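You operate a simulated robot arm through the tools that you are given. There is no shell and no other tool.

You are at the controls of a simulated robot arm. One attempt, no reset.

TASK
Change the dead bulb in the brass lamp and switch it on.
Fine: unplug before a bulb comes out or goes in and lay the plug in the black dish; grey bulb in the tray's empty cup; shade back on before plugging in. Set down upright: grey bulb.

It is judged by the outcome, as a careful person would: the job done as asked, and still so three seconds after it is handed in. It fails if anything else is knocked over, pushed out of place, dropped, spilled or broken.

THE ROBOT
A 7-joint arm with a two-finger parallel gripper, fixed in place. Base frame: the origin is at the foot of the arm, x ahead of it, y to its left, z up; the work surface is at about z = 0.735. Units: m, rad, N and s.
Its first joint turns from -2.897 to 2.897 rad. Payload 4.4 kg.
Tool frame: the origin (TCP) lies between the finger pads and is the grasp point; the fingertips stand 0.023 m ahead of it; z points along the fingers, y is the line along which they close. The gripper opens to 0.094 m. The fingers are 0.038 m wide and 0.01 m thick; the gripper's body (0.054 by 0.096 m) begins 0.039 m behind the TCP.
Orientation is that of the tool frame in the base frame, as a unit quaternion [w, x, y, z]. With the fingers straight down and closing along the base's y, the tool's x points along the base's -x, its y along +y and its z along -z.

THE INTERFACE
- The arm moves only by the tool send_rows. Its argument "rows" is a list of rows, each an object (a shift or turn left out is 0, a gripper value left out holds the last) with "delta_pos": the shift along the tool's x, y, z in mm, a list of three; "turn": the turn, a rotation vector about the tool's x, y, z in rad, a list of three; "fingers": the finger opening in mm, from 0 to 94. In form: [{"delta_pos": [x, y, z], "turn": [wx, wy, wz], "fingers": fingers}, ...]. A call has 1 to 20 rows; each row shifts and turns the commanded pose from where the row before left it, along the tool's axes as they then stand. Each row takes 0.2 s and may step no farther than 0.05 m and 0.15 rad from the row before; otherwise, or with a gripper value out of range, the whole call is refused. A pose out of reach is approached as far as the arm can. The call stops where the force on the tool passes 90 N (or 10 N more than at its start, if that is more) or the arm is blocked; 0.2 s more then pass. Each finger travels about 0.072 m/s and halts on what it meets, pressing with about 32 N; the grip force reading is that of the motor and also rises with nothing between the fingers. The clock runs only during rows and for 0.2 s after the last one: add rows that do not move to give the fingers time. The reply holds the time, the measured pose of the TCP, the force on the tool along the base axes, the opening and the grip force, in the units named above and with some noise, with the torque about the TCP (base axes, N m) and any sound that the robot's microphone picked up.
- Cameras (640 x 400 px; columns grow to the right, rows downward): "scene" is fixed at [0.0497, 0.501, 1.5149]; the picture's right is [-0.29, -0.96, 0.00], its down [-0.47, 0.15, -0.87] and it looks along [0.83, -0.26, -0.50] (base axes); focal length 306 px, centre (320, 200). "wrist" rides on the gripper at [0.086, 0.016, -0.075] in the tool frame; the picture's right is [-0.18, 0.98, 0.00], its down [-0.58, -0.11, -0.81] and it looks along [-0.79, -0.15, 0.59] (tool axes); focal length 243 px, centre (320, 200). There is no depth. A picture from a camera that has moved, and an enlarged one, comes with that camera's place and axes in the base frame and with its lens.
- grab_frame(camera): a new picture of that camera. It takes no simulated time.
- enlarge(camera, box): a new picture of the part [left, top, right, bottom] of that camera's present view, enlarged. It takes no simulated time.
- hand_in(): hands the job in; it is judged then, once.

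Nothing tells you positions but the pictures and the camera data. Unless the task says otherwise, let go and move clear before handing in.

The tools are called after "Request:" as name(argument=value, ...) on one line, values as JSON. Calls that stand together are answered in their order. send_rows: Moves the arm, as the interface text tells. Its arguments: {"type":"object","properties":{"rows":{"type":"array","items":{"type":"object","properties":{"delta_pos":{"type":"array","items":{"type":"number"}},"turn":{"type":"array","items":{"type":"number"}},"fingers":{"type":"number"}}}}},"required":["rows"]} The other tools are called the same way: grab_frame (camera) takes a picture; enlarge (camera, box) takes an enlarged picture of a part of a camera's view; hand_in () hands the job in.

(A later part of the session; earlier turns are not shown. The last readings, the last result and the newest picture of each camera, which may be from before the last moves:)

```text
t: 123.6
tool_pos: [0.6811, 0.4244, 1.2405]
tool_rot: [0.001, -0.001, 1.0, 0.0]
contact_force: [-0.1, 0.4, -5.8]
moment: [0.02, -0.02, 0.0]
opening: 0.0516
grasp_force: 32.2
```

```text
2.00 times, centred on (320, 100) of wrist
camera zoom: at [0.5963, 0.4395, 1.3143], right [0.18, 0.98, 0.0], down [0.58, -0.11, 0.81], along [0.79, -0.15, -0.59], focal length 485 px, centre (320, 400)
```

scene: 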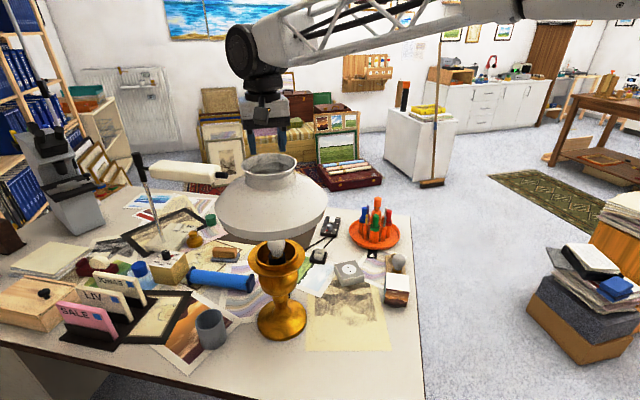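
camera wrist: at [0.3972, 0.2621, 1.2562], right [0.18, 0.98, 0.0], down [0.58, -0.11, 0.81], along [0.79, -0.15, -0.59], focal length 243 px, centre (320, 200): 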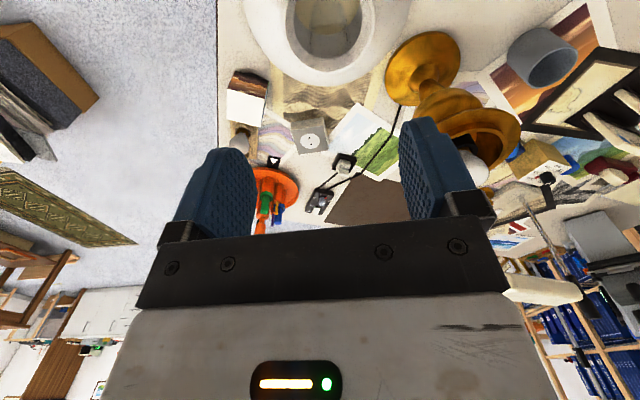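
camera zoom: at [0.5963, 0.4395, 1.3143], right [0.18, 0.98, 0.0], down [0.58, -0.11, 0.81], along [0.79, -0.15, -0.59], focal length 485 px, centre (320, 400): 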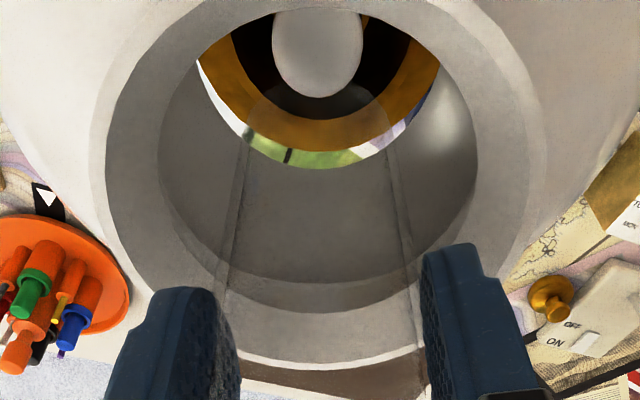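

Request:
send_rows(rows=[{"delta_pos": [-4, -0.7, 0]}, {"delta_pos": [0, 0, 0]}, {"delta_pos": [0, 0, 0]}])

Request:
enlarge(camera="wrist", box=[260, 0, 380, 120])

Request:
enlarge(camera="scene", box=[215, 180, 345, 330])

```text
t: 124.4
tool_pos: [0.6865, 0.4232, 1.2414]
tool_rot: [0.0, 0.0, 1.0, 0.0]
contact_force: [0.0, -0.2, -4.7]
moment: [-0.02, -0.05, 0.0]
opening: 0.0516
grasp_force: 32.2
```

```text
3.33 times, centred on (320, 60) of wrist
camera zoom: at [0.6007, 0.4386, 1.3141], right [0.18, 0.98, 0.0], down [0.58, -0.11, 0.81], along [0.79, -0.15, -0.59], focal length 809 px, centre (320, 667)
```

zoom: 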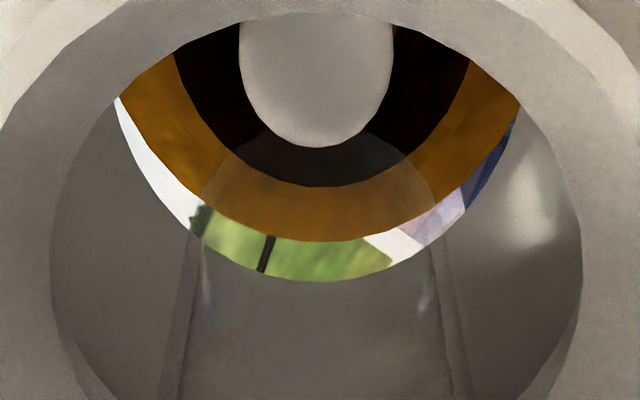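

```text
2.67 times, centred on (280, 255) of scene
camera zoom: at [0.0497, 0.501, 1.5149], right [-0.29, -0.96, 0.0], down [-0.47, 0.15, -0.87], along [0.83, -0.26, -0.5], focal length 815 px, centre (427, 53)
```

zoom: 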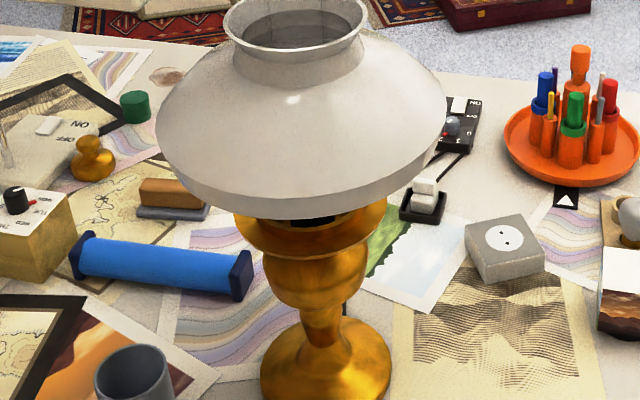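

By the bulb's image position the chimney is now aligned within about 1 mm. Lowering slowly with force checks.

Request:
send_rows(rows=[{"delta_pos": [0, 0, 4]}, {"delta_pos": [0, 0, 4]}, {"delta_pos": [0, 0, 0]}])

Request:
send_rows(rows=[{"delta_pos": [0, 0, 3]}, {"delta_pos": [0, 0, 3]}, {"delta_pos": [0, 0, 0]}])

Request:
enlarge(camera="wrist", box=[260, 0, 380, 120])

```text
t: 125.2
tool_pos: [0.6854, 0.4241, 1.2324]
tool_rot: [0.001, 0.001, 1.0, 0.0]
contact_force: [0.1, 0.3, -4.8]
moment: [-0.01, -0.03, -0.01]
opening: 0.0517
grasp_force: 32.1
```

```text
t: 126.0
tool_pos: [0.6869, 0.4245, 1.2272]
tool_rot: [0.001, -0.001, 1.0, 0.0]
contact_force: [0.5, 0.4, -4.6]
moment: [0.01, -0.02, 0.0]
opening: 0.0517
grasp_force: 32.1
```

```text
3.33 times, centred on (320, 60) of wrist
camera zoom: at [0.6013, 0.4393, 1.3007], right [0.18, 0.98, 0.0], down [0.58, -0.11, 0.81], along [0.79, -0.15, -0.59], focal length 809 px, centre (320, 667)
```

zoom: 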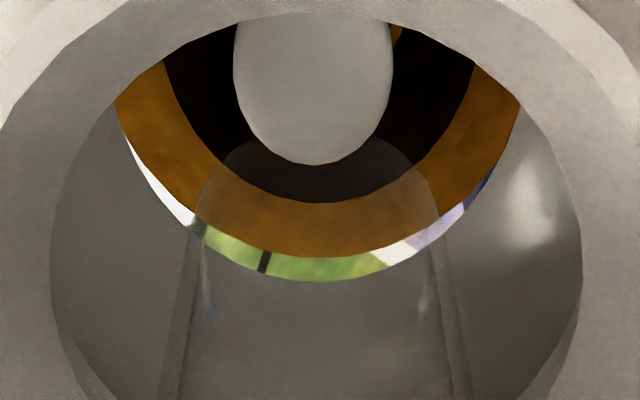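

The assembly actually stands on its lower ring (opening radius ≈57 mm), which fits over the brass upright ring (≈54 mm). Lateral alignment looks centred; I'll keep lowering in small steps with force checks.

Request:
send_rows(rows=[{"delta_pos": [0, 0, 5]}, {"delta_pos": [0, 0, 5]}, {"delta_pos": [0, 0, 5]}, {"delta_pos": [0, 0, 0]}])

Request:
send_rows(rows=[{"delta_pos": [0, 0, 5]}, {"delta_pos": [0, 0, 4]}, {"delta_pos": [0, 0, 0]}])

Request:
enlarge(camera="wrist", box=[250, 0, 390, 120])

Request:
enlarge(camera="scene", box=[235, 200, 325, 300])

```text
t: 127.0
tool_pos: [0.6877, 0.4237, 1.2117]
tool_rot: [0.001, 0.0, 1.0, 0.0]
contact_force: [0.5, 0.3, -5.5]
moment: [0.02, -0.05, -0.04]
opening: 0.0518
grasp_force: 31.7
```

```text
t: 127.8
tool_pos: [0.6871, 0.4226, 1.2033]
tool_rot: [0.0, -0.001, 1.0, 0.0]
contact_force: [0.0, -1.1, -4.5]
moment: [0.0, -0.04, -0.01]
opening: 0.0516
grasp_force: 32.3
```

```text
3.33 times, centred on (320, 60) of wrist
camera zoom: at [0.6011, 0.4392, 1.2757], right [0.18, 0.98, 0.0], down [0.58, -0.11, 0.81], along [0.79, -0.15, -0.59], focal length 809 px, centre (320, 667)
```

zoom: 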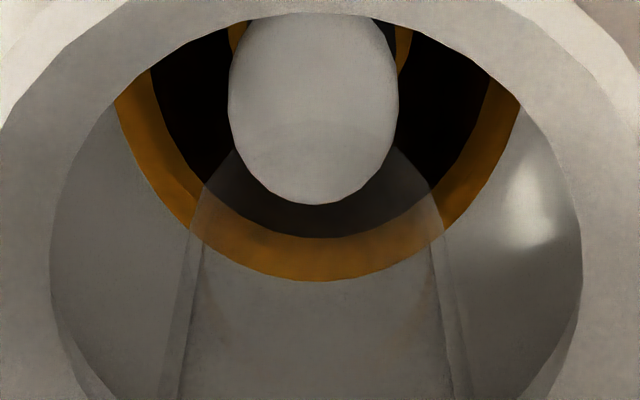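

```text
4.00 times, centred on (280, 250) of scene
camera zoom: at [0.0497, 0.501, 1.5149], right [-0.29, -0.96, 0.0], down [-0.47, 0.15, -0.87], along [0.83, -0.26, -0.5], focal length 1222 px, centre (480, 0)
```

zoom: 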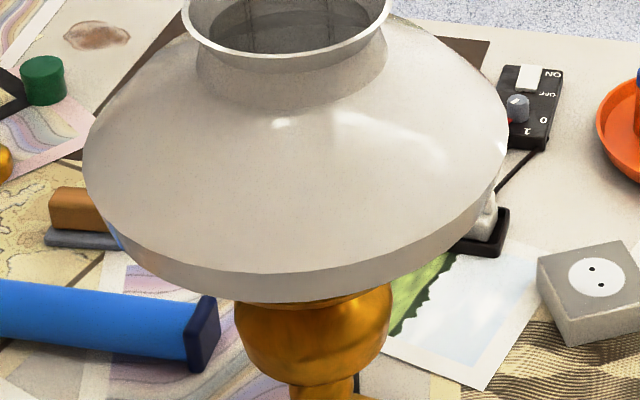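

Triangulating several frames, the opening and ring axes coincide (x≈0.685). Continuing to lower gently onto the seat.

Request:
send_rows(rows=[{"delta_pos": [0, 0, 5]}, {"delta_pos": [0, 0, 5]}, {"delta_pos": [0, 0, 4]}, {"delta_pos": [0, 0, 0]}])

Request:
send_rows(rows=[{"delta_pos": [0, 0, 3]}, {"delta_pos": [0, 0, 0]}])

Request:
send_rows(rows=[{"delta_pos": [0, 0, 3]}, {"delta_pos": [0, 0, 0]}])

Request:
enlarge(camera="wrist", box=[250, 0, 390, 120])

```text
t: 128.8
tool_pos: [0.6871, 0.4225, 1.1894]
tool_rot: [0.001, 0.0, 1.0, 0.0]
contact_force: [0.4, -0.4, -5.6]
moment: [-0.01, -0.02, -0.01]
opening: 0.0517
grasp_force: 32.0
```

```text
t: 129.4
tool_pos: [0.6862, 0.4233, 1.1862]
tool_rot: [0.001, 0.0, 1.0, -0.001]
contact_force: [0.8, -0.5, -5.5]
moment: [0.01, -0.02, 0.0]
opening: 0.052
grasp_force: 32.3
```

```text
t: 130.0
tool_pos: [0.6866, 0.4226, 1.1832]
tool_rot: [0.001, 0.0, 1.0, 0.0]
contact_force: [-0.5, -0.1, -5.1]
moment: [0.01, -0.02, 0.01]
opening: 0.0517
grasp_force: 32.0
```

```text
3.33 times, centred on (320, 60) of wrist
camera zoom: at [0.6013, 0.4385, 1.2572], right [0.18, 0.98, 0.0], down [0.58, -0.11, 0.81], along [0.79, -0.15, -0.59], focal length 809 px, centre (320, 667)
```

zoom: 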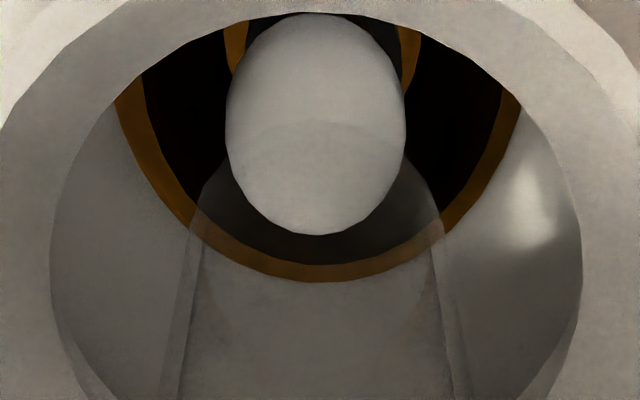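

The brass ring is nicely concentric with the shade opening. Continuing down to contact.

Request:
send_rows(rows=[{"delta_pos": [0, 0, 3]}, {"delta_pos": [0, 0, 0]}])

Request:
send_rows(rows=[{"delta_pos": [0, 0, 2]}, {"delta_pos": [0, 0, 0]}])

Request:
send_rows(rows=[{"delta_pos": [0, 0, 2]}, {"delta_pos": [0, 0, 0]}])

Request:
send_rows(rows=[{"delta_pos": [0, 0, 2]}, {"delta_pos": [0, 0, 0]}])

```text
t: 130.6
tool_pos: [0.6864, 0.4222, 1.1805]
tool_rot: [0.0, -0.001, 1.0, 0.0]
contact_force: [-0.2, 0.1, -4.8]
moment: [0.03, 0.01, -0.02]
opening: 0.0516
grasp_force: 32.1
```

```text
t: 131.2
tool_pos: [0.6871, 0.4222, 1.1796]
tool_rot: [0.0, 0.0, 1.0, 0.0]
contact_force: [0.8, -0.3, -5.5]
moment: [0.03, -0.01, -0.02]
opening: 0.052
grasp_force: 32.0
```

```text
t: 131.8
tool_pos: [0.6871, 0.423, 1.1762]
tool_rot: [0.001, 0.001, 1.0, 0.001]
contact_force: [-0.7, 0.2, -5.1]
moment: [0.0, -0.05, 0.03]
opening: 0.0519
grasp_force: 31.9
```

```text
t: 132.4
tool_pos: [0.686, 0.4232, 1.1749]
tool_rot: [0.002, 0.0, 1.0, 0.001]
contact_force: [-0.1, -2.2, 4.5]
moment: [-0.73, 0.67, 0.06]
opening: 0.0519
grasp_force: 32.2
```

Contact at TCP z≈1.175, matching the flange height. I'll take a look to confirm it's seated before releasing.

Request:
send_rows(rows=[{"delta_pos": [0, 0, 0.7]}, {"delta_pos": [0, 0, 0]}])

Request:
enlarge(camera="wrist", box=[250, 0, 390, 120])

Request:
enlarge(camera="scene", box=[215, 180, 345, 310])

```text
t: 133.0
tool_pos: [0.6858, 0.4218, 1.1743]
tool_rot: [0.002, 0.0, 1.0, 0.001]
contact_force: [3.1, 0.5, 8.7]
moment: [-0.7, 0.27, 0.15]
opening: 0.0518
grasp_force: 31.8
```

```text
3.33 times, centred on (320, 60) of wrist
camera zoom: at [0.6011, 0.4384, 1.2476], right [0.18, 0.98, 0.0], down [0.58, -0.11, 0.81], along [0.79, -0.15, -0.59], focal length 809 px, centre (320, 667)
```

zoom: 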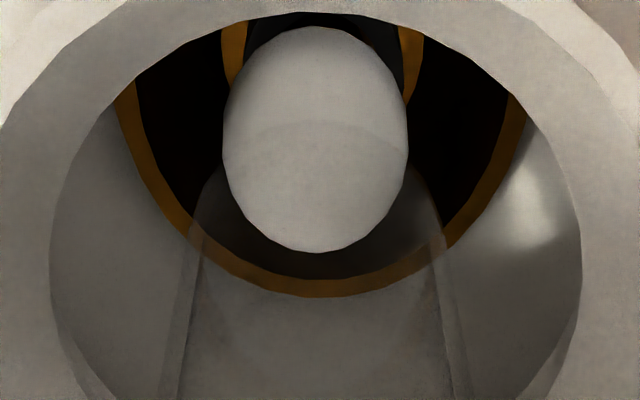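

```text
3.08 times, centred on (280, 245) of scene
camera zoom: at [0.0497, 0.501, 1.5149], right [-0.29, -0.96, 0.0], down [-0.47, 0.15, -0.87], along [0.83, -0.26, -0.5], focal length 940 px, centre (443, 62)
```

zoom: 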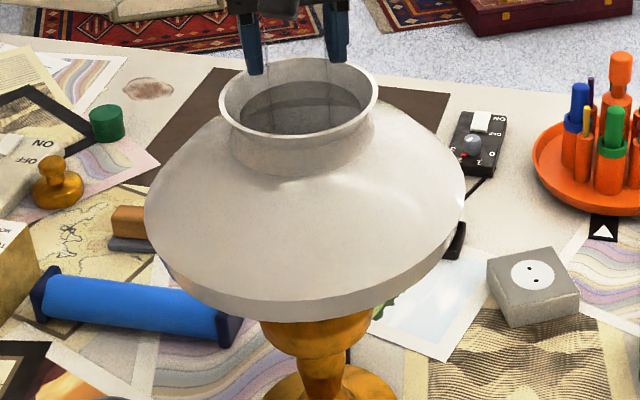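

The shade is back at its original position within a millimetre or two. I'll ease off and release, then withdraw straight up.

Request:
send_rows(rows=[{"delta_pos": [0, 0, -0.8]}, {"fingers": 53}, {"fingers": 57}, {"fingers": 64}, {"fingers": 76}, {"delta_pos": [0, 0, 0]}])

Request:
enlarge(camera="wrist", box=[220, 0, 420, 200])

Request:
enlarge(camera="scene", box=[215, 180, 345, 310])

```text
t: 134.4
tool_pos: [0.6877, 0.4233, 1.1745]
tool_rot: [0.001, 0.0, 1.0, -0.001]
contact_force: [-0.9, -0.5, 0.4]
moment: [-0.04, 0.03, 0.0]
opening: 0.0762
grasp_force: 0.0
```

```text
2.00 times, centred on (320, 100) of wrist
camera zoom: at [0.601, 0.4385, 1.248], right [0.18, 0.98, 0.0], down [0.58, -0.11, 0.81], along [0.79, -0.15, -0.59], focal length 485 px, centre (320, 400)
```

zoom: 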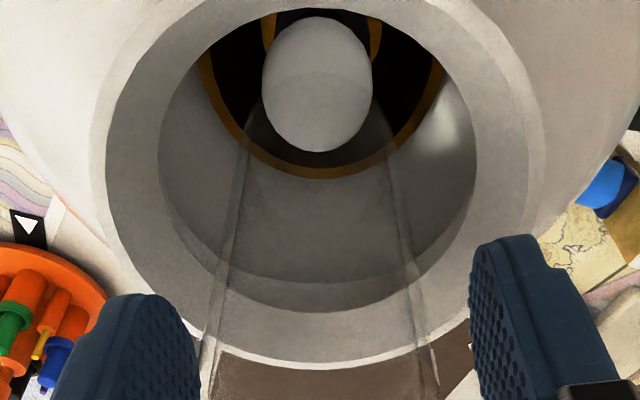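

```text
3.08 times, centred on (280, 245) of scene
camera zoom: at [0.0497, 0.501, 1.5149], right [-0.29, -0.96, 0.0], down [-0.47, 0.15, -0.87], along [0.83, -0.26, -0.5], focal length 940 px, centre (443, 62)
```

zoom: 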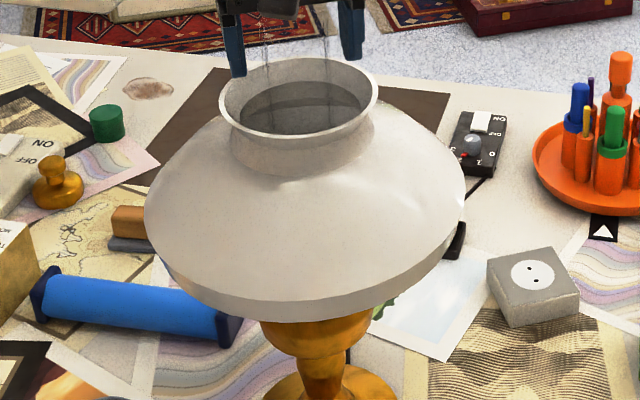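

Released and stable. I'll withdraw up and clear the chimney.

Request:
send_rows(rows=[{"delta_pos": [0, 0, -15]}, {"delta_pos": [0, 0, -25]}, {"delta_pos": [0, 0, -40]}, {"delta_pos": [0, 0, -40]}, {"delta_pos": [0, 0, -40]}, {"delta_pos": [0, 0, -40]}, {"delta_pos": [-30, -20, 0]}, {"delta_pos": [-40, -30, 0]}, {"delta_pos": [-38, -32, 0]}, {"delta_pos": [-38, -32, 0]}, {"delta_pos": [-38, -32, 0]}, {"delta_pos": [0, -20, 0]}])

Request:
grab_frame(camera="scene")

Request:
grab_frame(camera="wrist")

```text
t: 137.0
tool_pos: [0.8722, 0.2572, 1.3764]
tool_rot: [0.001, 0.001, 1.0, 0.0]
contact_force: [0.0, -1.1, -0.9]
moment: [0.04, 0.04, 0.02]
opening: 0.0759
grasp_force: 0.1
```

```text
taken
```

scene: 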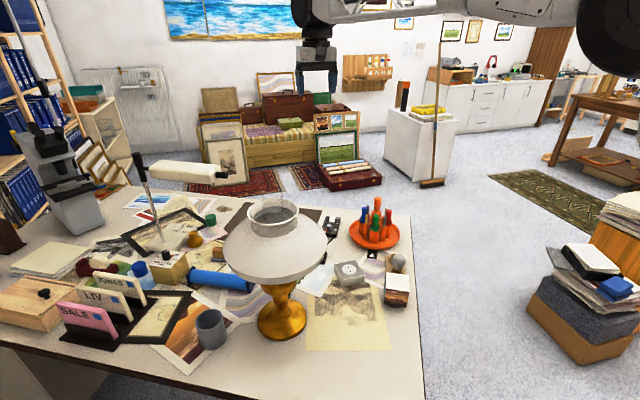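

```text
taken
camera wrist: at [0.7865, 0.2719, 1.45], right [0.18, 0.98, 0.0], down [0.58, -0.11, 0.81], along [0.79, -0.15, -0.59], focal length 243 px, centre (320, 200)
```

wrist: 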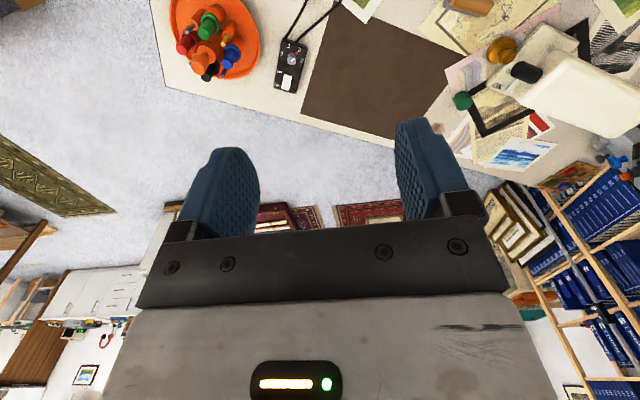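

The lamp is whole again with the new bulb. Now for the plug: I'll turn to the dish's yaw and descend to look at how the plug lies.

Request:
send_rows(rows=[{"turn": [0, 0, 0.125], "fingers": 60}, {"turn": [0, 0, 0.125]}, {"turn": [0, 0, 0.125]}, {"turn": [0, 0, 0.125]}, {"delta_pos": [0, 0, 45]}, {"delta_pos": [0, 0, 45]}, {"delta_pos": [0, 0, 45]}, {"delta_pos": [0, 0, 45]}, {"delta_pos": [0, 0, 45]}, {"delta_pos": [0, 0, 45]}, {"delta_pos": [0, 0, 45]}, {"delta_pos": [0, 0, 45]}, {"delta_pos": [0, 0, 45]}, {"delta_pos": [0, 0, 0]}])

Request:
grab_frame(camera="wrist")

Request:
enlarge(camera="wrist", box=[250, 0, 430, 140])

Request:
enlarge(camera="scene", box=[290, 210, 370, 290])

```text
t: 140.0
tool_pos: [0.8733, 0.2522, 0.9736]
tool_rot: [0.004, 0.249, 0.969, 0.002]
contact_force: [45.6, -46.4, 58.2]
moment: [7.32, 8.99, 1.45]
opening: 0.06
grasp_force: 0.1
```

```text
taken
camera wrist: at [0.806, 0.3072, 1.0455], right [0.63, 0.77, 0.01], down [0.45, -0.38, 0.81], along [0.63, -0.51, -0.59], focal length 243 px, centre (320, 200)
```

wrist: 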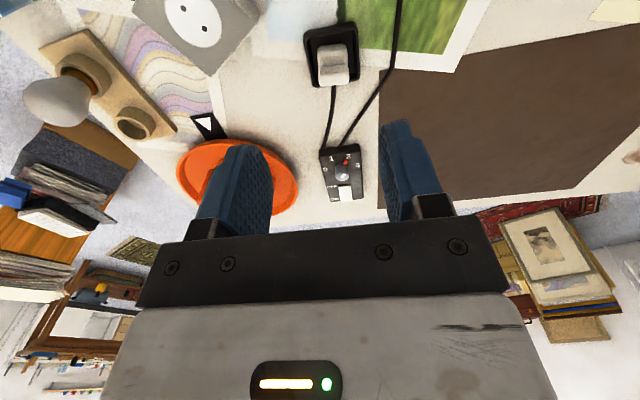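

```text
2.86 times, centred on (340, 70) of wrist
camera zoom: at [0.806, 0.3072, 1.0455], right [0.63, 0.77, 0.01], down [0.45, -0.38, 0.81], along [0.63, -0.51, -0.59], focal length 693 px, centre (263, 571)
```

zoom: 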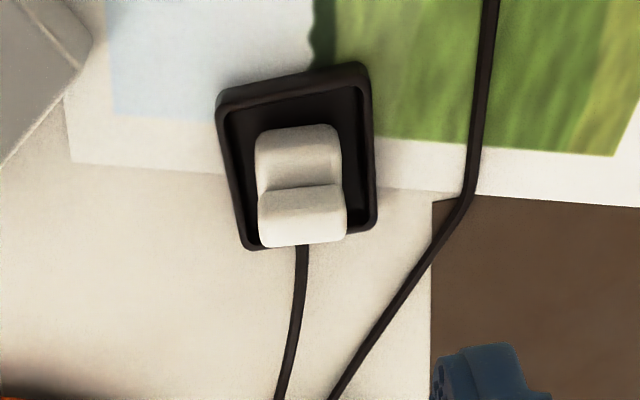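

```text
5.00 times, centred on (330, 250) of scene
camera zoom: at [0.0497, 0.501, 1.5149], right [-0.29, -0.96, 0.0], down [-0.47, 0.15, -0.87], along [0.83, -0.26, -0.5], focal length 1528 px, centre (270, -50)
```

zoom: 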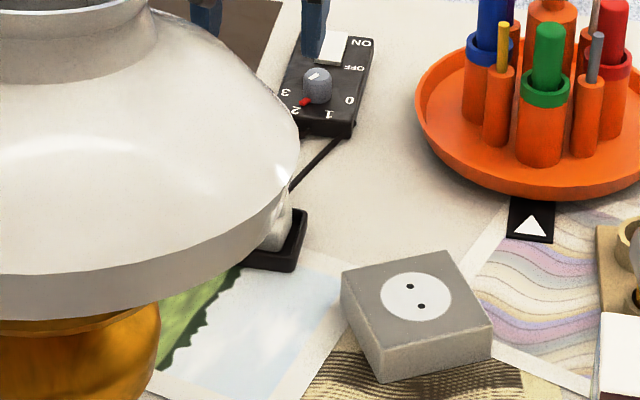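

The force reading is large: the camera bracket is pressing on the shade's slope. I'll look before moving, then back away from the lamp.

Request:
grab_frame(camera="scene")

Request:
enlarge(camera="scene", box=[215, 180, 345, 350])

```text
taken
```

scene: 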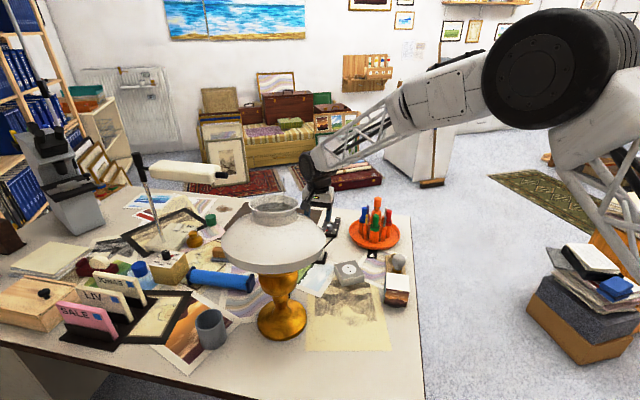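

```text
2.35 times, centred on (280, 265) of scene
camera zoom: at [0.0497, 0.501, 1.5149], right [-0.29, -0.96, 0.0], down [-0.47, 0.15, -0.87], along [0.83, -0.26, -0.5], focal length 719 px, centre (414, 47)
```

zoom: 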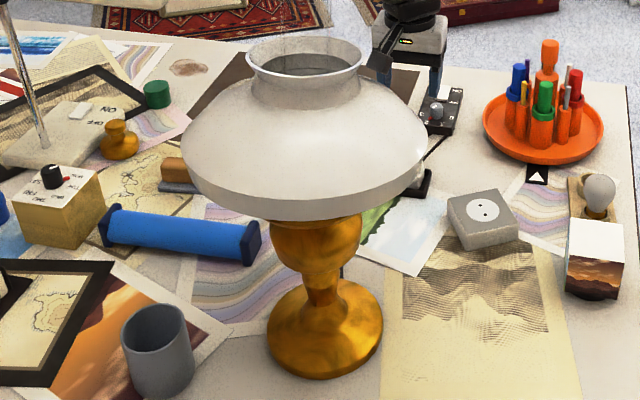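

The shade appears slightly pressed on that side but still seated. I'll move back along the reaction direction (up and away from the lamp) immediately.

Request:
send_rows(rows=[{"delta_pos": [-7, -2.4, -6.5]}, {"delta_pos": [-7, -2.4, -6.5]}, {"delta_pos": [-10, -5, -10]}, {"delta_pos": [-14, -10, -15]}, {"delta_pos": [0, 0, 0]}])

Request:
grab_frame(camera="scene")

Request:
enlarge(camera="scene", box=[215, 180, 345, 350])

```text
t: 141.2
tool_pos: [0.8946, 0.2199, 1.0081]
tool_rot: [0.002, 0.248, 0.969, 0.0]
contact_force: [0.2, -0.2, 0.0]
moment: [0.02, -0.02, 0.01]
opening: 0.06
grasp_force: 0.0
```

```text
taken
```

scene: 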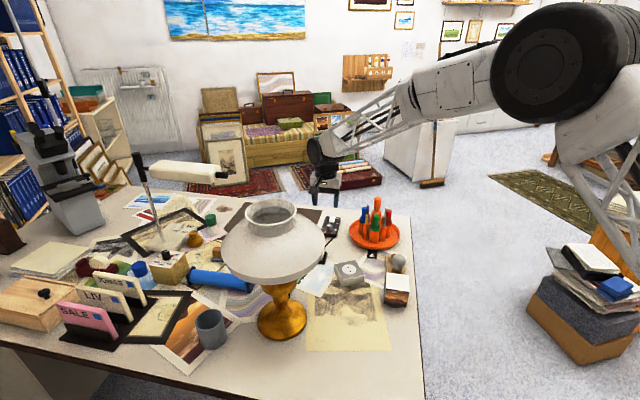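

```text
2.35 times, centred on (280, 265) of scene
camera zoom: at [0.0497, 0.501, 1.5149], right [-0.29, -0.96, 0.0], down [-0.47, 0.15, -0.87], along [0.83, -0.26, -0.5], focal length 719 px, centre (414, 47)
```

zoom: 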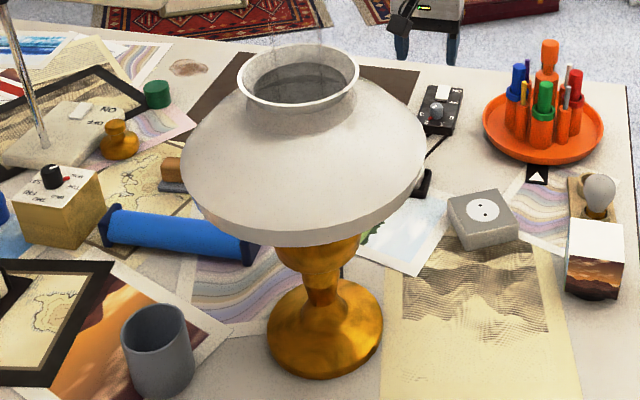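

I've moved clear. To judge whether the shade shifted, I'll compare with the same zoom boxes I took at the start.

Request:
enlarge(camera="scene", box=[220, 170, 340, 250])

Request:
enlarge(camera="scene", box=[200, 180, 420, 350])

Request:
enlarge(camera="scene", box=[240, 260, 330, 350])

```text
5.00 times, centred on (280, 210) of scene
camera zoom: at [0.0497, 0.501, 1.5149], right [-0.29, -0.96, 0.0], down [-0.47, 0.15, -0.87], along [0.83, -0.26, -0.5], focal length 1528 px, centre (520, 150)
```

zoom: 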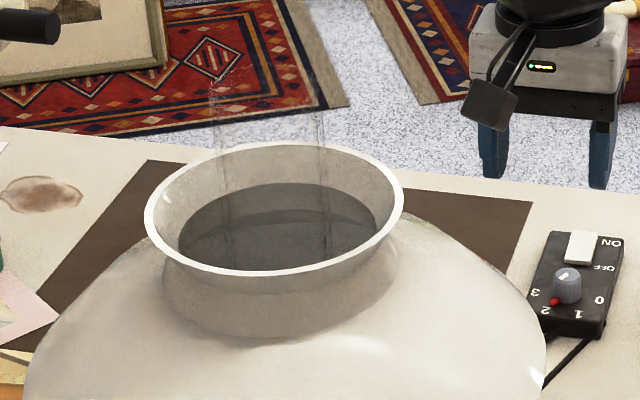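

```text
2.35 times, centred on (310, 265) of scene
camera zoom: at [0.0497, 0.501, 1.5149], right [-0.29, -0.96, 0.0], down [-0.47, 0.15, -0.87], along [0.83, -0.26, -0.5], focal length 719 px, centre (344, 47)
```

zoom: 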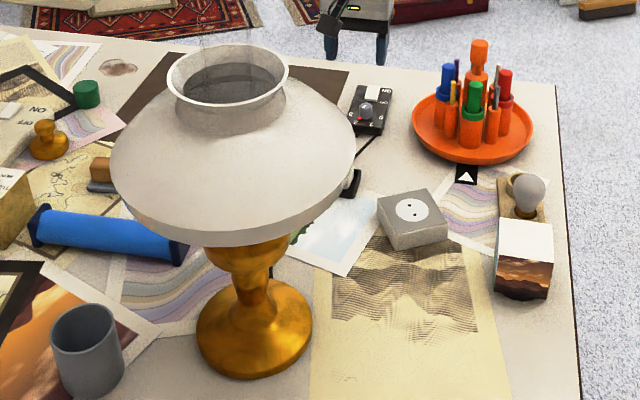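

```text
4.44 times, centred on (285, 305) of scene
camera zoom: at [0.0497, 0.501, 1.5149], right [-0.29, -0.96, 0.0], down [-0.47, 0.15, -0.87], along [0.83, -0.26, -0.5], focal length 1358 px, centre (476, -267)
```

zoom: 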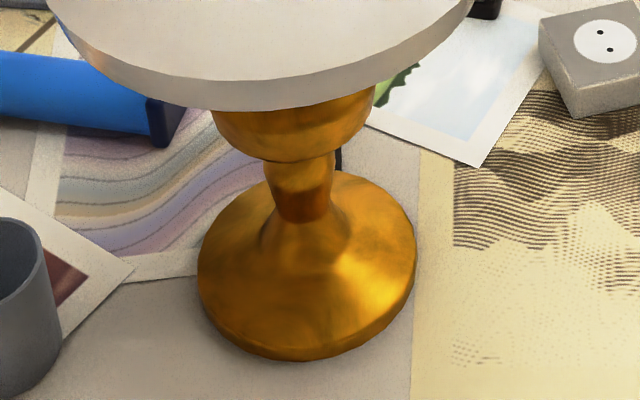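

The shade is within about 3 mm of where it started, level and seated. From now on I'll keep the camera side well away from it. Let me view the plug from here.

Request:
grab_frame(camera="wrist")

Request:
enlarge(camera="wrist", box=[270, 0, 450, 120])

```text
taken
camera wrist: at [0.8274, 0.2748, 1.0806], right [0.63, 0.77, 0.0], down [0.46, -0.37, 0.81], along [0.63, -0.51, -0.59], focal length 243 px, centre (320, 200)
```

wrist: 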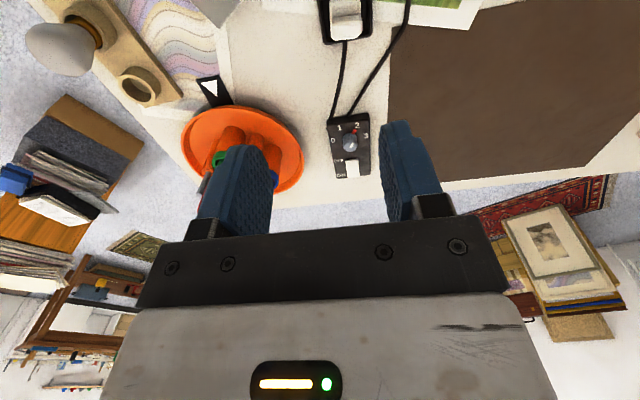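

```text
3.33 times, centred on (360, 60) of wrist
camera zoom: at [0.8274, 0.2748, 1.0806], right [0.63, 0.77, 0.0], down [0.46, -0.37, 0.81], along [0.63, -0.51, -0.59], focal length 809 px, centre (187, 667)
```

zoom: 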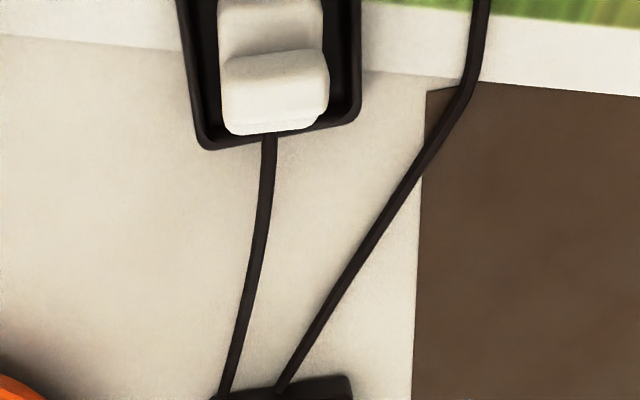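

Request:
send_rows(rows=[{"delta_pos": [-4.5, 13, 0]}, {"delta_pos": [-4.5, 13, 0]}, {"delta_pos": [0, 0, 30]}, {"delta_pos": [0, 0, 30]}, {"delta_pos": [0, 0, 0]}])

Request:
grab_frame(camera="wrist")

Request:
enlarge(camera="wrist", box=[250, 0, 400, 120])

Request:
enlarge(camera="scene", box=[215, 180, 365, 300])

```text
t: 142.4
tool_pos: [0.916, 0.2403, 0.9465]
tool_rot: [0.002, 0.247, 0.969, 0.001]
contact_force: [-0.5, 0.2, 0.1]
moment: [0.04, 0.02, 0.05]
opening: 0.0598
grasp_force: 0.0
```

```text
taken
camera wrist: at [0.8493, 0.2953, 1.0203], right [0.63, 0.77, 0.0], down [0.46, -0.37, 0.81], along [0.63, -0.51, -0.59], focal length 243 px, centre (320, 200)
```

wrist: 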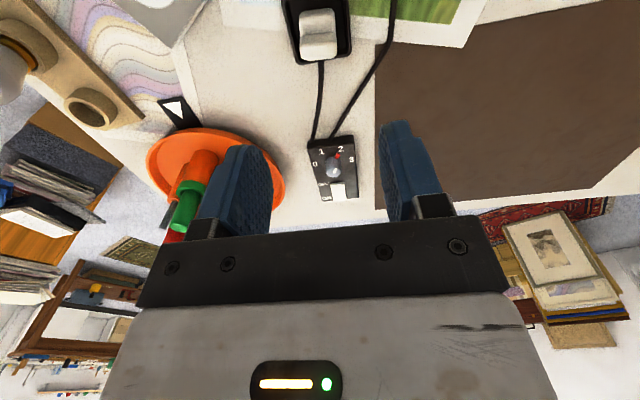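

```text
3.33 times, centred on (325, 60) of wrist
camera zoom: at [0.8493, 0.2953, 1.0203], right [0.63, 0.77, 0.0], down [0.46, -0.37, 0.81], along [0.63, -0.51, -0.59], focal length 809 px, centre (303, 667)
```

zoom: 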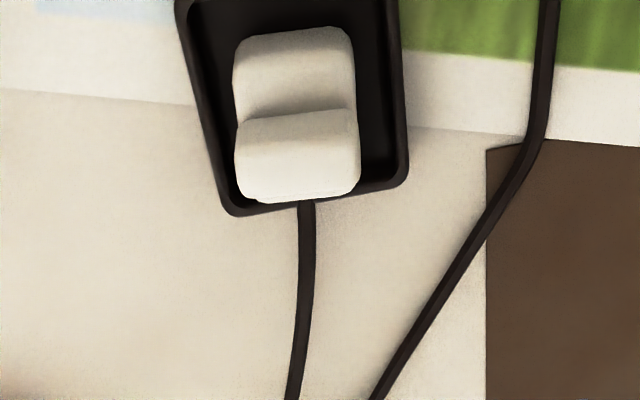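

```text
3.33 times, centred on (290, 240) of scene
camera zoom: at [0.0497, 0.501, 1.5149], right [-0.29, -0.96, 0.0], down [-0.47, 0.15, -0.87], along [0.83, -0.26, -0.5], focal length 1019 px, centre (420, 67)
```

zoom: 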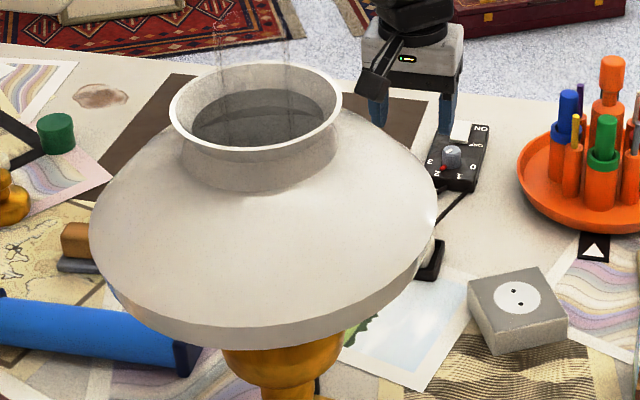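

The plug stands in the dish leaning slightly outward, its end faces still square to my fingers. I'll centre on the fin and descend with the fingers open, keeping tips above the dish rim.

Request:
send_rows(rows=[{"delta_pos": [-8, -2, 0]}, {"delta_pos": [0, 0, 40]}, {"delta_pos": [0, 0, 40]}, {"delta_pos": [0, 0, 40]}, {"delta_pos": [0, 0, 20]}, {"delta_pos": [0, 0, 0]}])

Request:
enlarge(camera="wrist", box=[220, 20, 420, 220])

Request:
grab_frame(camera="wrist")

```text
t: 143.8
tool_pos: [0.9238, 0.2325, 0.8091]
tool_rot: [0.001, 0.248, 0.969, 0.001]
contact_force: [0.4, 0.6, 0.1]
moment: [0.02, -0.03, -0.03]
opening: 0.06
grasp_force: 0.1
```

```text
2.00 times, centred on (320, 120) of wrist
camera zoom: at [0.856, 0.2871, 0.8819], right [0.63, 0.77, 0.0], down [0.46, -0.38, 0.81], along [0.63, -0.51, -0.59], focal length 485 px, centre (320, 360)
```

zoom: 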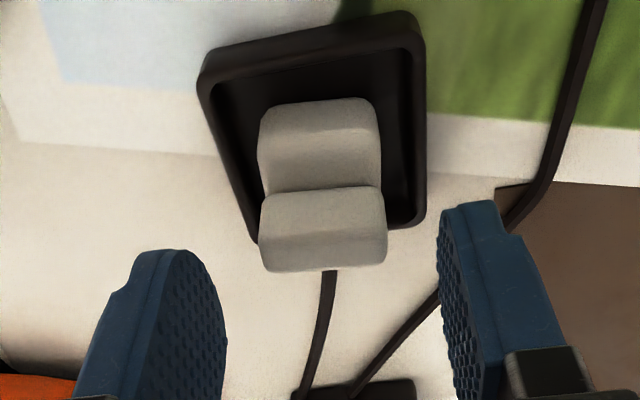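

```text
taken
camera wrist: at [0.856, 0.2871, 0.8819], right [0.63, 0.77, 0.0], down [0.46, -0.38, 0.81], along [0.63, -0.51, -0.59], focal length 243 px, centre (320, 200)
```

wrist: 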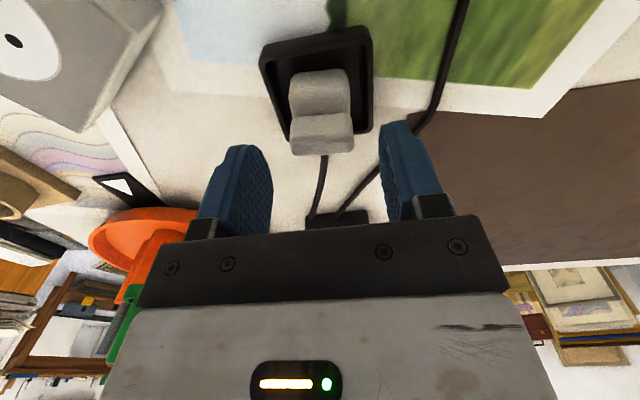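

Request:
send_rows(rows=[{"delta_pos": [-2, 1, 12]}, {"delta_pos": [0, 0, 8]}, {"delta_pos": [0, 0, 5]}, {"delta_pos": [0, 0, 0]}])

Request:
enlarge(camera="wrist", box=[220, 20, 420, 220])

```text
t: 144.8
tool_pos: [0.9248, 0.2341, 0.784]
tool_rot: [0.001, 0.248, 0.969, 0.0]
contact_force: [-0.3, -0.8, -0.1]
moment: [0.02, -0.02, 0.01]
opening: 0.06
grasp_force: 0.1
```

```text
2.00 times, centred on (320, 120) of wrist
camera zoom: at [0.8566, 0.2894, 0.857], right [0.63, 0.77, 0.0], down [0.46, -0.38, 0.81], along [0.63, -0.51, -0.59], focal length 485 px, centre (320, 360)
```

zoom: 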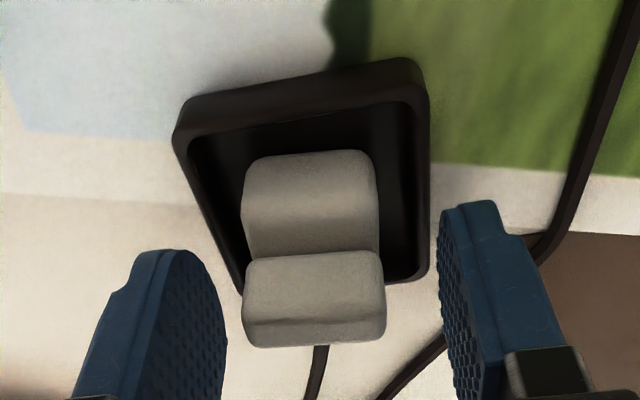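

Request:
send_rows(rows=[{"delta_pos": [0, -1.5, 3]}, {"fingers": 46}, {"fingers": 40}, {"fingers": 0}, {"fingers": 0}, {"delta_pos": [0, 0, 0]}])

Request:
enlarge(camera="wrist", box=[220, 20, 420, 220])

```text
t: 146.2
tool_pos: [0.9241, 0.2341, 0.78]
tool_rot: [0.001, 0.248, 0.969, 0.0]
contact_force: [0.2, -0.1, 1.4]
moment: [-0.03, 0.0, 0.03]
opening: 0.0337
grasp_force: 31.9
```

```text
2.00 times, centred on (320, 120) of wrist
camera zoom: at [0.8562, 0.288, 0.8537], right [0.63, 0.77, 0.0], down [0.46, -0.38, 0.81], along [0.63, -0.51, -0.59], focal length 485 px, centre (320, 360)
```

zoom: 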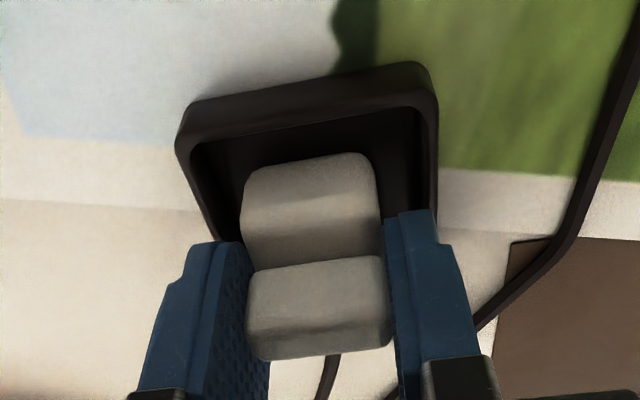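

Gripped at 33.7 mm. I'll lift it straight up out of the dish and check how it hangs.

Request:
send_rows(rows=[{"delta_pos": [0, 0, -5]}, {"delta_pos": [0, 0, -15]}, {"delta_pos": [0, 0, -20]}, {"delta_pos": [0, 0, -20]}, {"delta_pos": [0, 0, 0]}])

Request:
enlarge(camera="wrist", box=[220, 20, 420, 220])

Request:
grab_frame(camera="scene")

```text
t: 147.4
tool_pos: [0.9216, 0.2343, 0.8404]
tool_rot: [0.001, 0.249, 0.969, 0.001]
contact_force: [-0.5, -0.8, -0.8]
moment: [-0.01, -0.02, 0.01]
opening: 0.0335
grasp_force: 31.6
```

```text
2.00 times, centred on (320, 120) of wrist
camera zoom: at [0.8548, 0.2895, 0.9143], right [0.63, 0.77, 0.0], down [0.46, -0.38, 0.81], along [0.63, -0.51, -0.59], focal length 485 px, centre (320, 360)
```

zoom: 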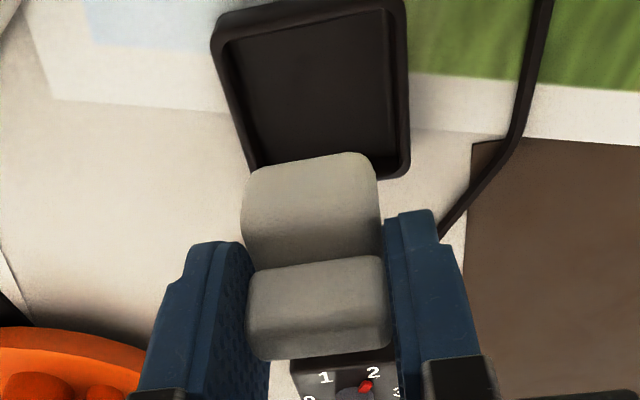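

```text
taken
```

scene: 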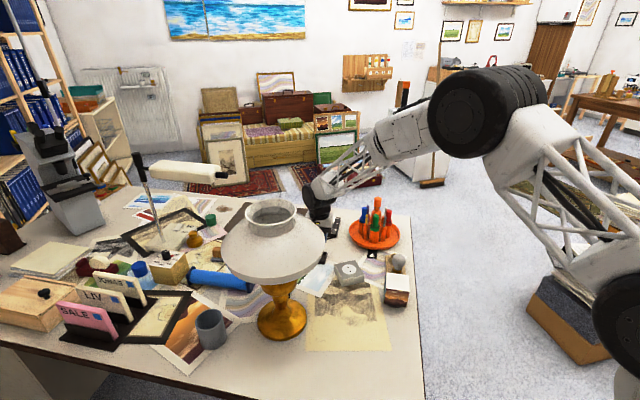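

The plug is held, leaning roughly 15° in the grip. I'll lift it, rotate to the socket's orientation away from the lamp, and move above the socket where the scene camera can see its tilt.

Request:
send_rows(rows=[{"delta_pos": [0, 0, -30]}, {"delta_pos": [0, 0, -30], "turn": [0, 0, 0.134]}, {"turn": [0, 0, 0.134]}, {"turn": [0, 0, 0.134]}, {"turn": [0, 0, 0.134]}, {"turn": [0, 0, 0.134]}, {"turn": [0, 0, 0.134]}, {"turn": [0, 0, 0.134]}, {"turn": [0, 0, 0.13]}, {"delta_pos": [-18, -31, 0]}, {"delta_pos": [-18, -31, 0]}, {"delta_pos": [-18, -31, 0]}, {"delta_pos": [-18, -29, 0]}, {"delta_pos": [0, 0, 0]}])

Request:
grab_frame(camera="wrist")

Request:
enlarge(camera="scene", box=[310, 200, 390, 300])

Request:
enlarge(camera="scene", box=[215, 180, 345, 310])

```text
t: 150.4
tool_pos: [0.7998, 0.1625, 0.8993]
tool_rot: [0.001, 0.706, 0.708, 0.001]
contact_force: [0.2, 0.4, -1.2]
moment: [0.01, 0.0, -0.01]
opening: 0.0334
grasp_force: 32.0
```

```text
taken
camera wrist: at [0.8163, 0.2476, 0.9722], right [0.98, -0.18, 0.0], down [-0.11, -0.58, 0.81], along [-0.15, -0.79, -0.59], focal length 243 px, centre (320, 200)
```

wrist: 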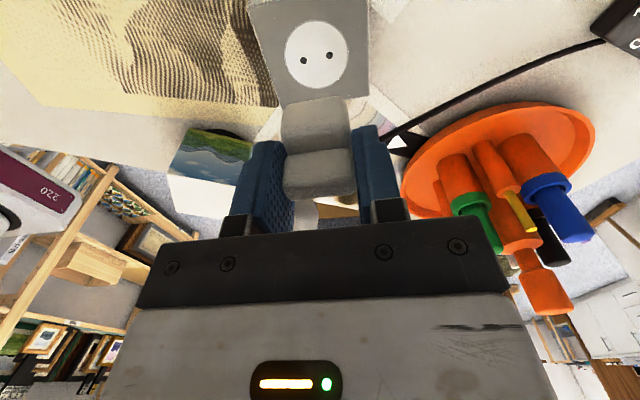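

```text
4.00 times, centred on (350, 250) of scene
camera zoom: at [0.0497, 0.501, 1.5149], right [-0.29, -0.96, 0.0], down [-0.47, 0.15, -0.87], along [0.83, -0.26, -0.5], focal length 1222 px, centre (200, 0)
```

zoom: 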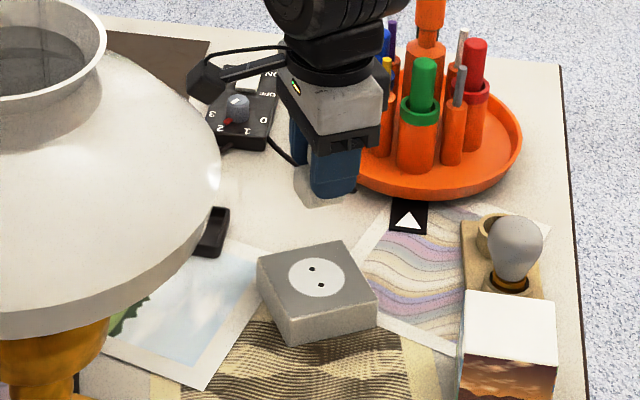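

```text
3.08 times, centred on (280, 245) of scene
camera zoom: at [0.0497, 0.501, 1.5149], right [-0.29, -0.96, 0.0], down [-0.47, 0.15, -0.87], along [0.83, -0.26, -0.5], focal length 940 px, centre (443, 62)
```

zoom: 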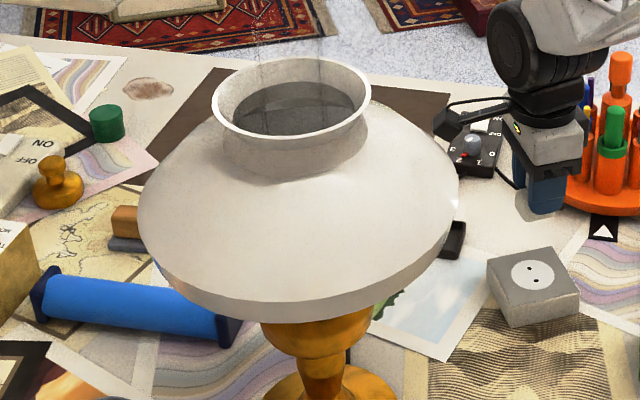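

Request:
enlarge(camera="scene", box=[335, 225, 375, 265])

Request:
enlarge(camera="wrist", box=[240, 0, 400, 160])

```text
10.00 times, centred on (355, 245) of scene
camera zoom: at [0.0497, 0.501, 1.5149], right [-0.29, -0.96, 0.0], down [-0.47, 0.15, -0.87], along [0.83, -0.26, -0.5], focal length 3056 px, centre (-30, -250)
```

zoom: 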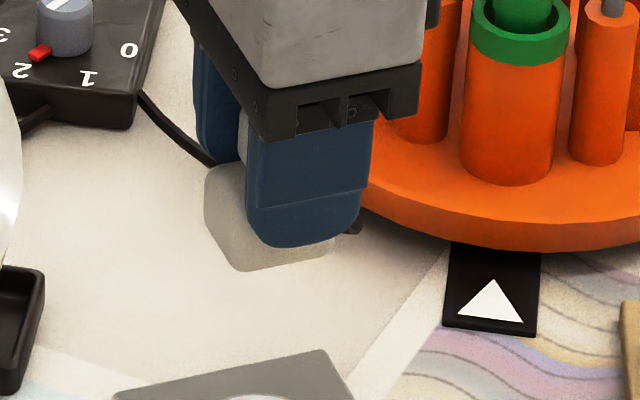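

```text
2.50 times, centred on (320, 80) of wrist
camera zoom: at [0.8163, 0.2476, 0.9722], right [0.98, -0.18, 0.0], down [-0.11, -0.58, 0.81], along [-0.15, -0.79, -0.59], focal length 606 px, centre (320, 500)
```

zoom: 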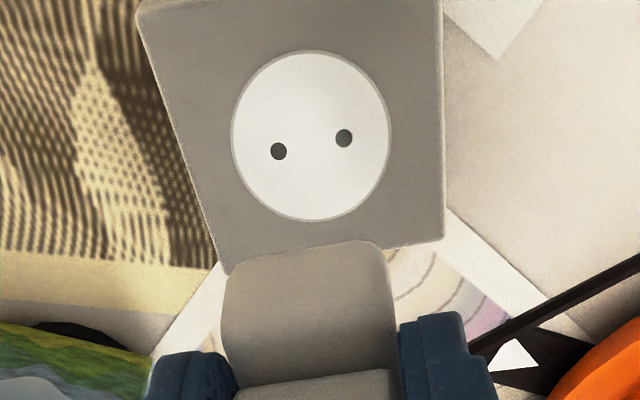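

Request:
enlarge(camera="wrist", box=[220, 30, 420, 230])

Request:
send_rows(rows=[{"delta_pos": [-2, -1.3, 30]}, {"delta_pos": [0, 0, 30]}, {"delta_pos": [0, 0, 15]}, {"delta_pos": [0, 0, 0]}])

Request:
enlarge(camera="scene", box=[330, 240, 370, 285])

Request:
enlarge(camera="wrist", box=[220, 30, 420, 230])

```text
2.00 times, centred on (320, 130) of wrist
camera zoom: at [0.8163, 0.2476, 0.9722], right [0.98, -0.18, 0.0], down [-0.11, -0.58, 0.81], along [-0.15, -0.79, -0.59], focal length 485 px, centre (320, 340)
```

zoom: 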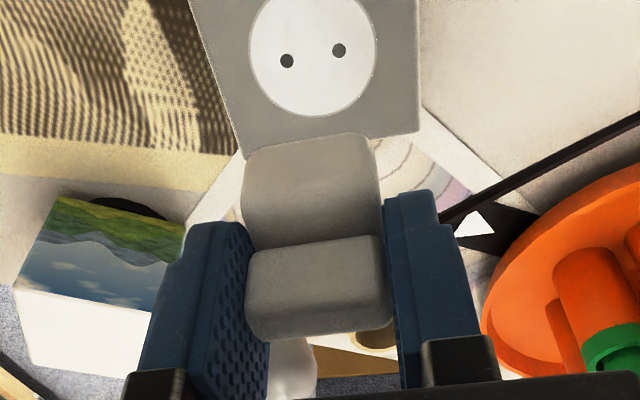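

```text
t: 151.4
tool_pos: [0.7994, 0.1592, 0.8228]
tool_rot: [0.001, 0.707, 0.707, 0.001]
contact_force: [0.5, -0.5, -1.1]
moment: [-0.02, -0.02, 0.02]
opening: 0.0332
grasp_force: 32.2
```

```text
8.89 times, centred on (350, 262) of scene
camera zoom: at [0.0497, 0.501, 1.5149], right [-0.29, -0.96, 0.0], down [-0.47, 0.15, -0.87], along [0.83, -0.26, -0.5], focal length 2717 px, centre (53, -356)
```

zoom: 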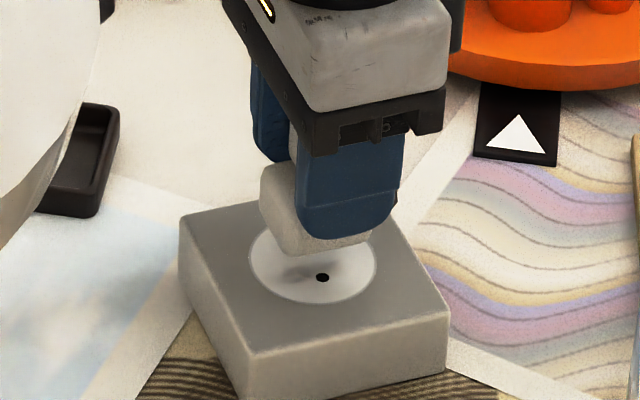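

```text
2.00 times, centred on (320, 130) of wrist
camera zoom: at [0.8161, 0.2453, 0.8978], right [0.98, -0.18, 0.0], down [-0.11, -0.58, 0.81], along [-0.15, -0.79, -0.59], focal length 485 px, centre (320, 340)
```

zoom: 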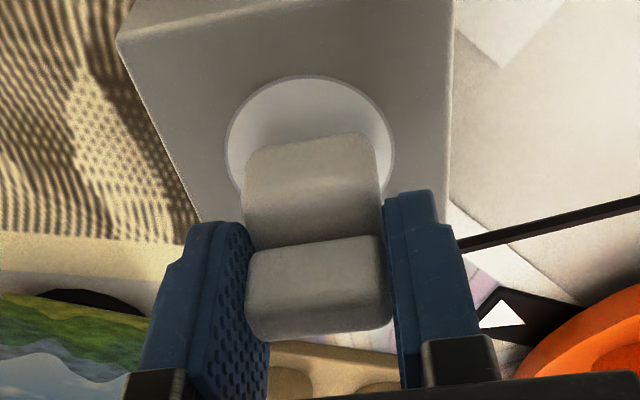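

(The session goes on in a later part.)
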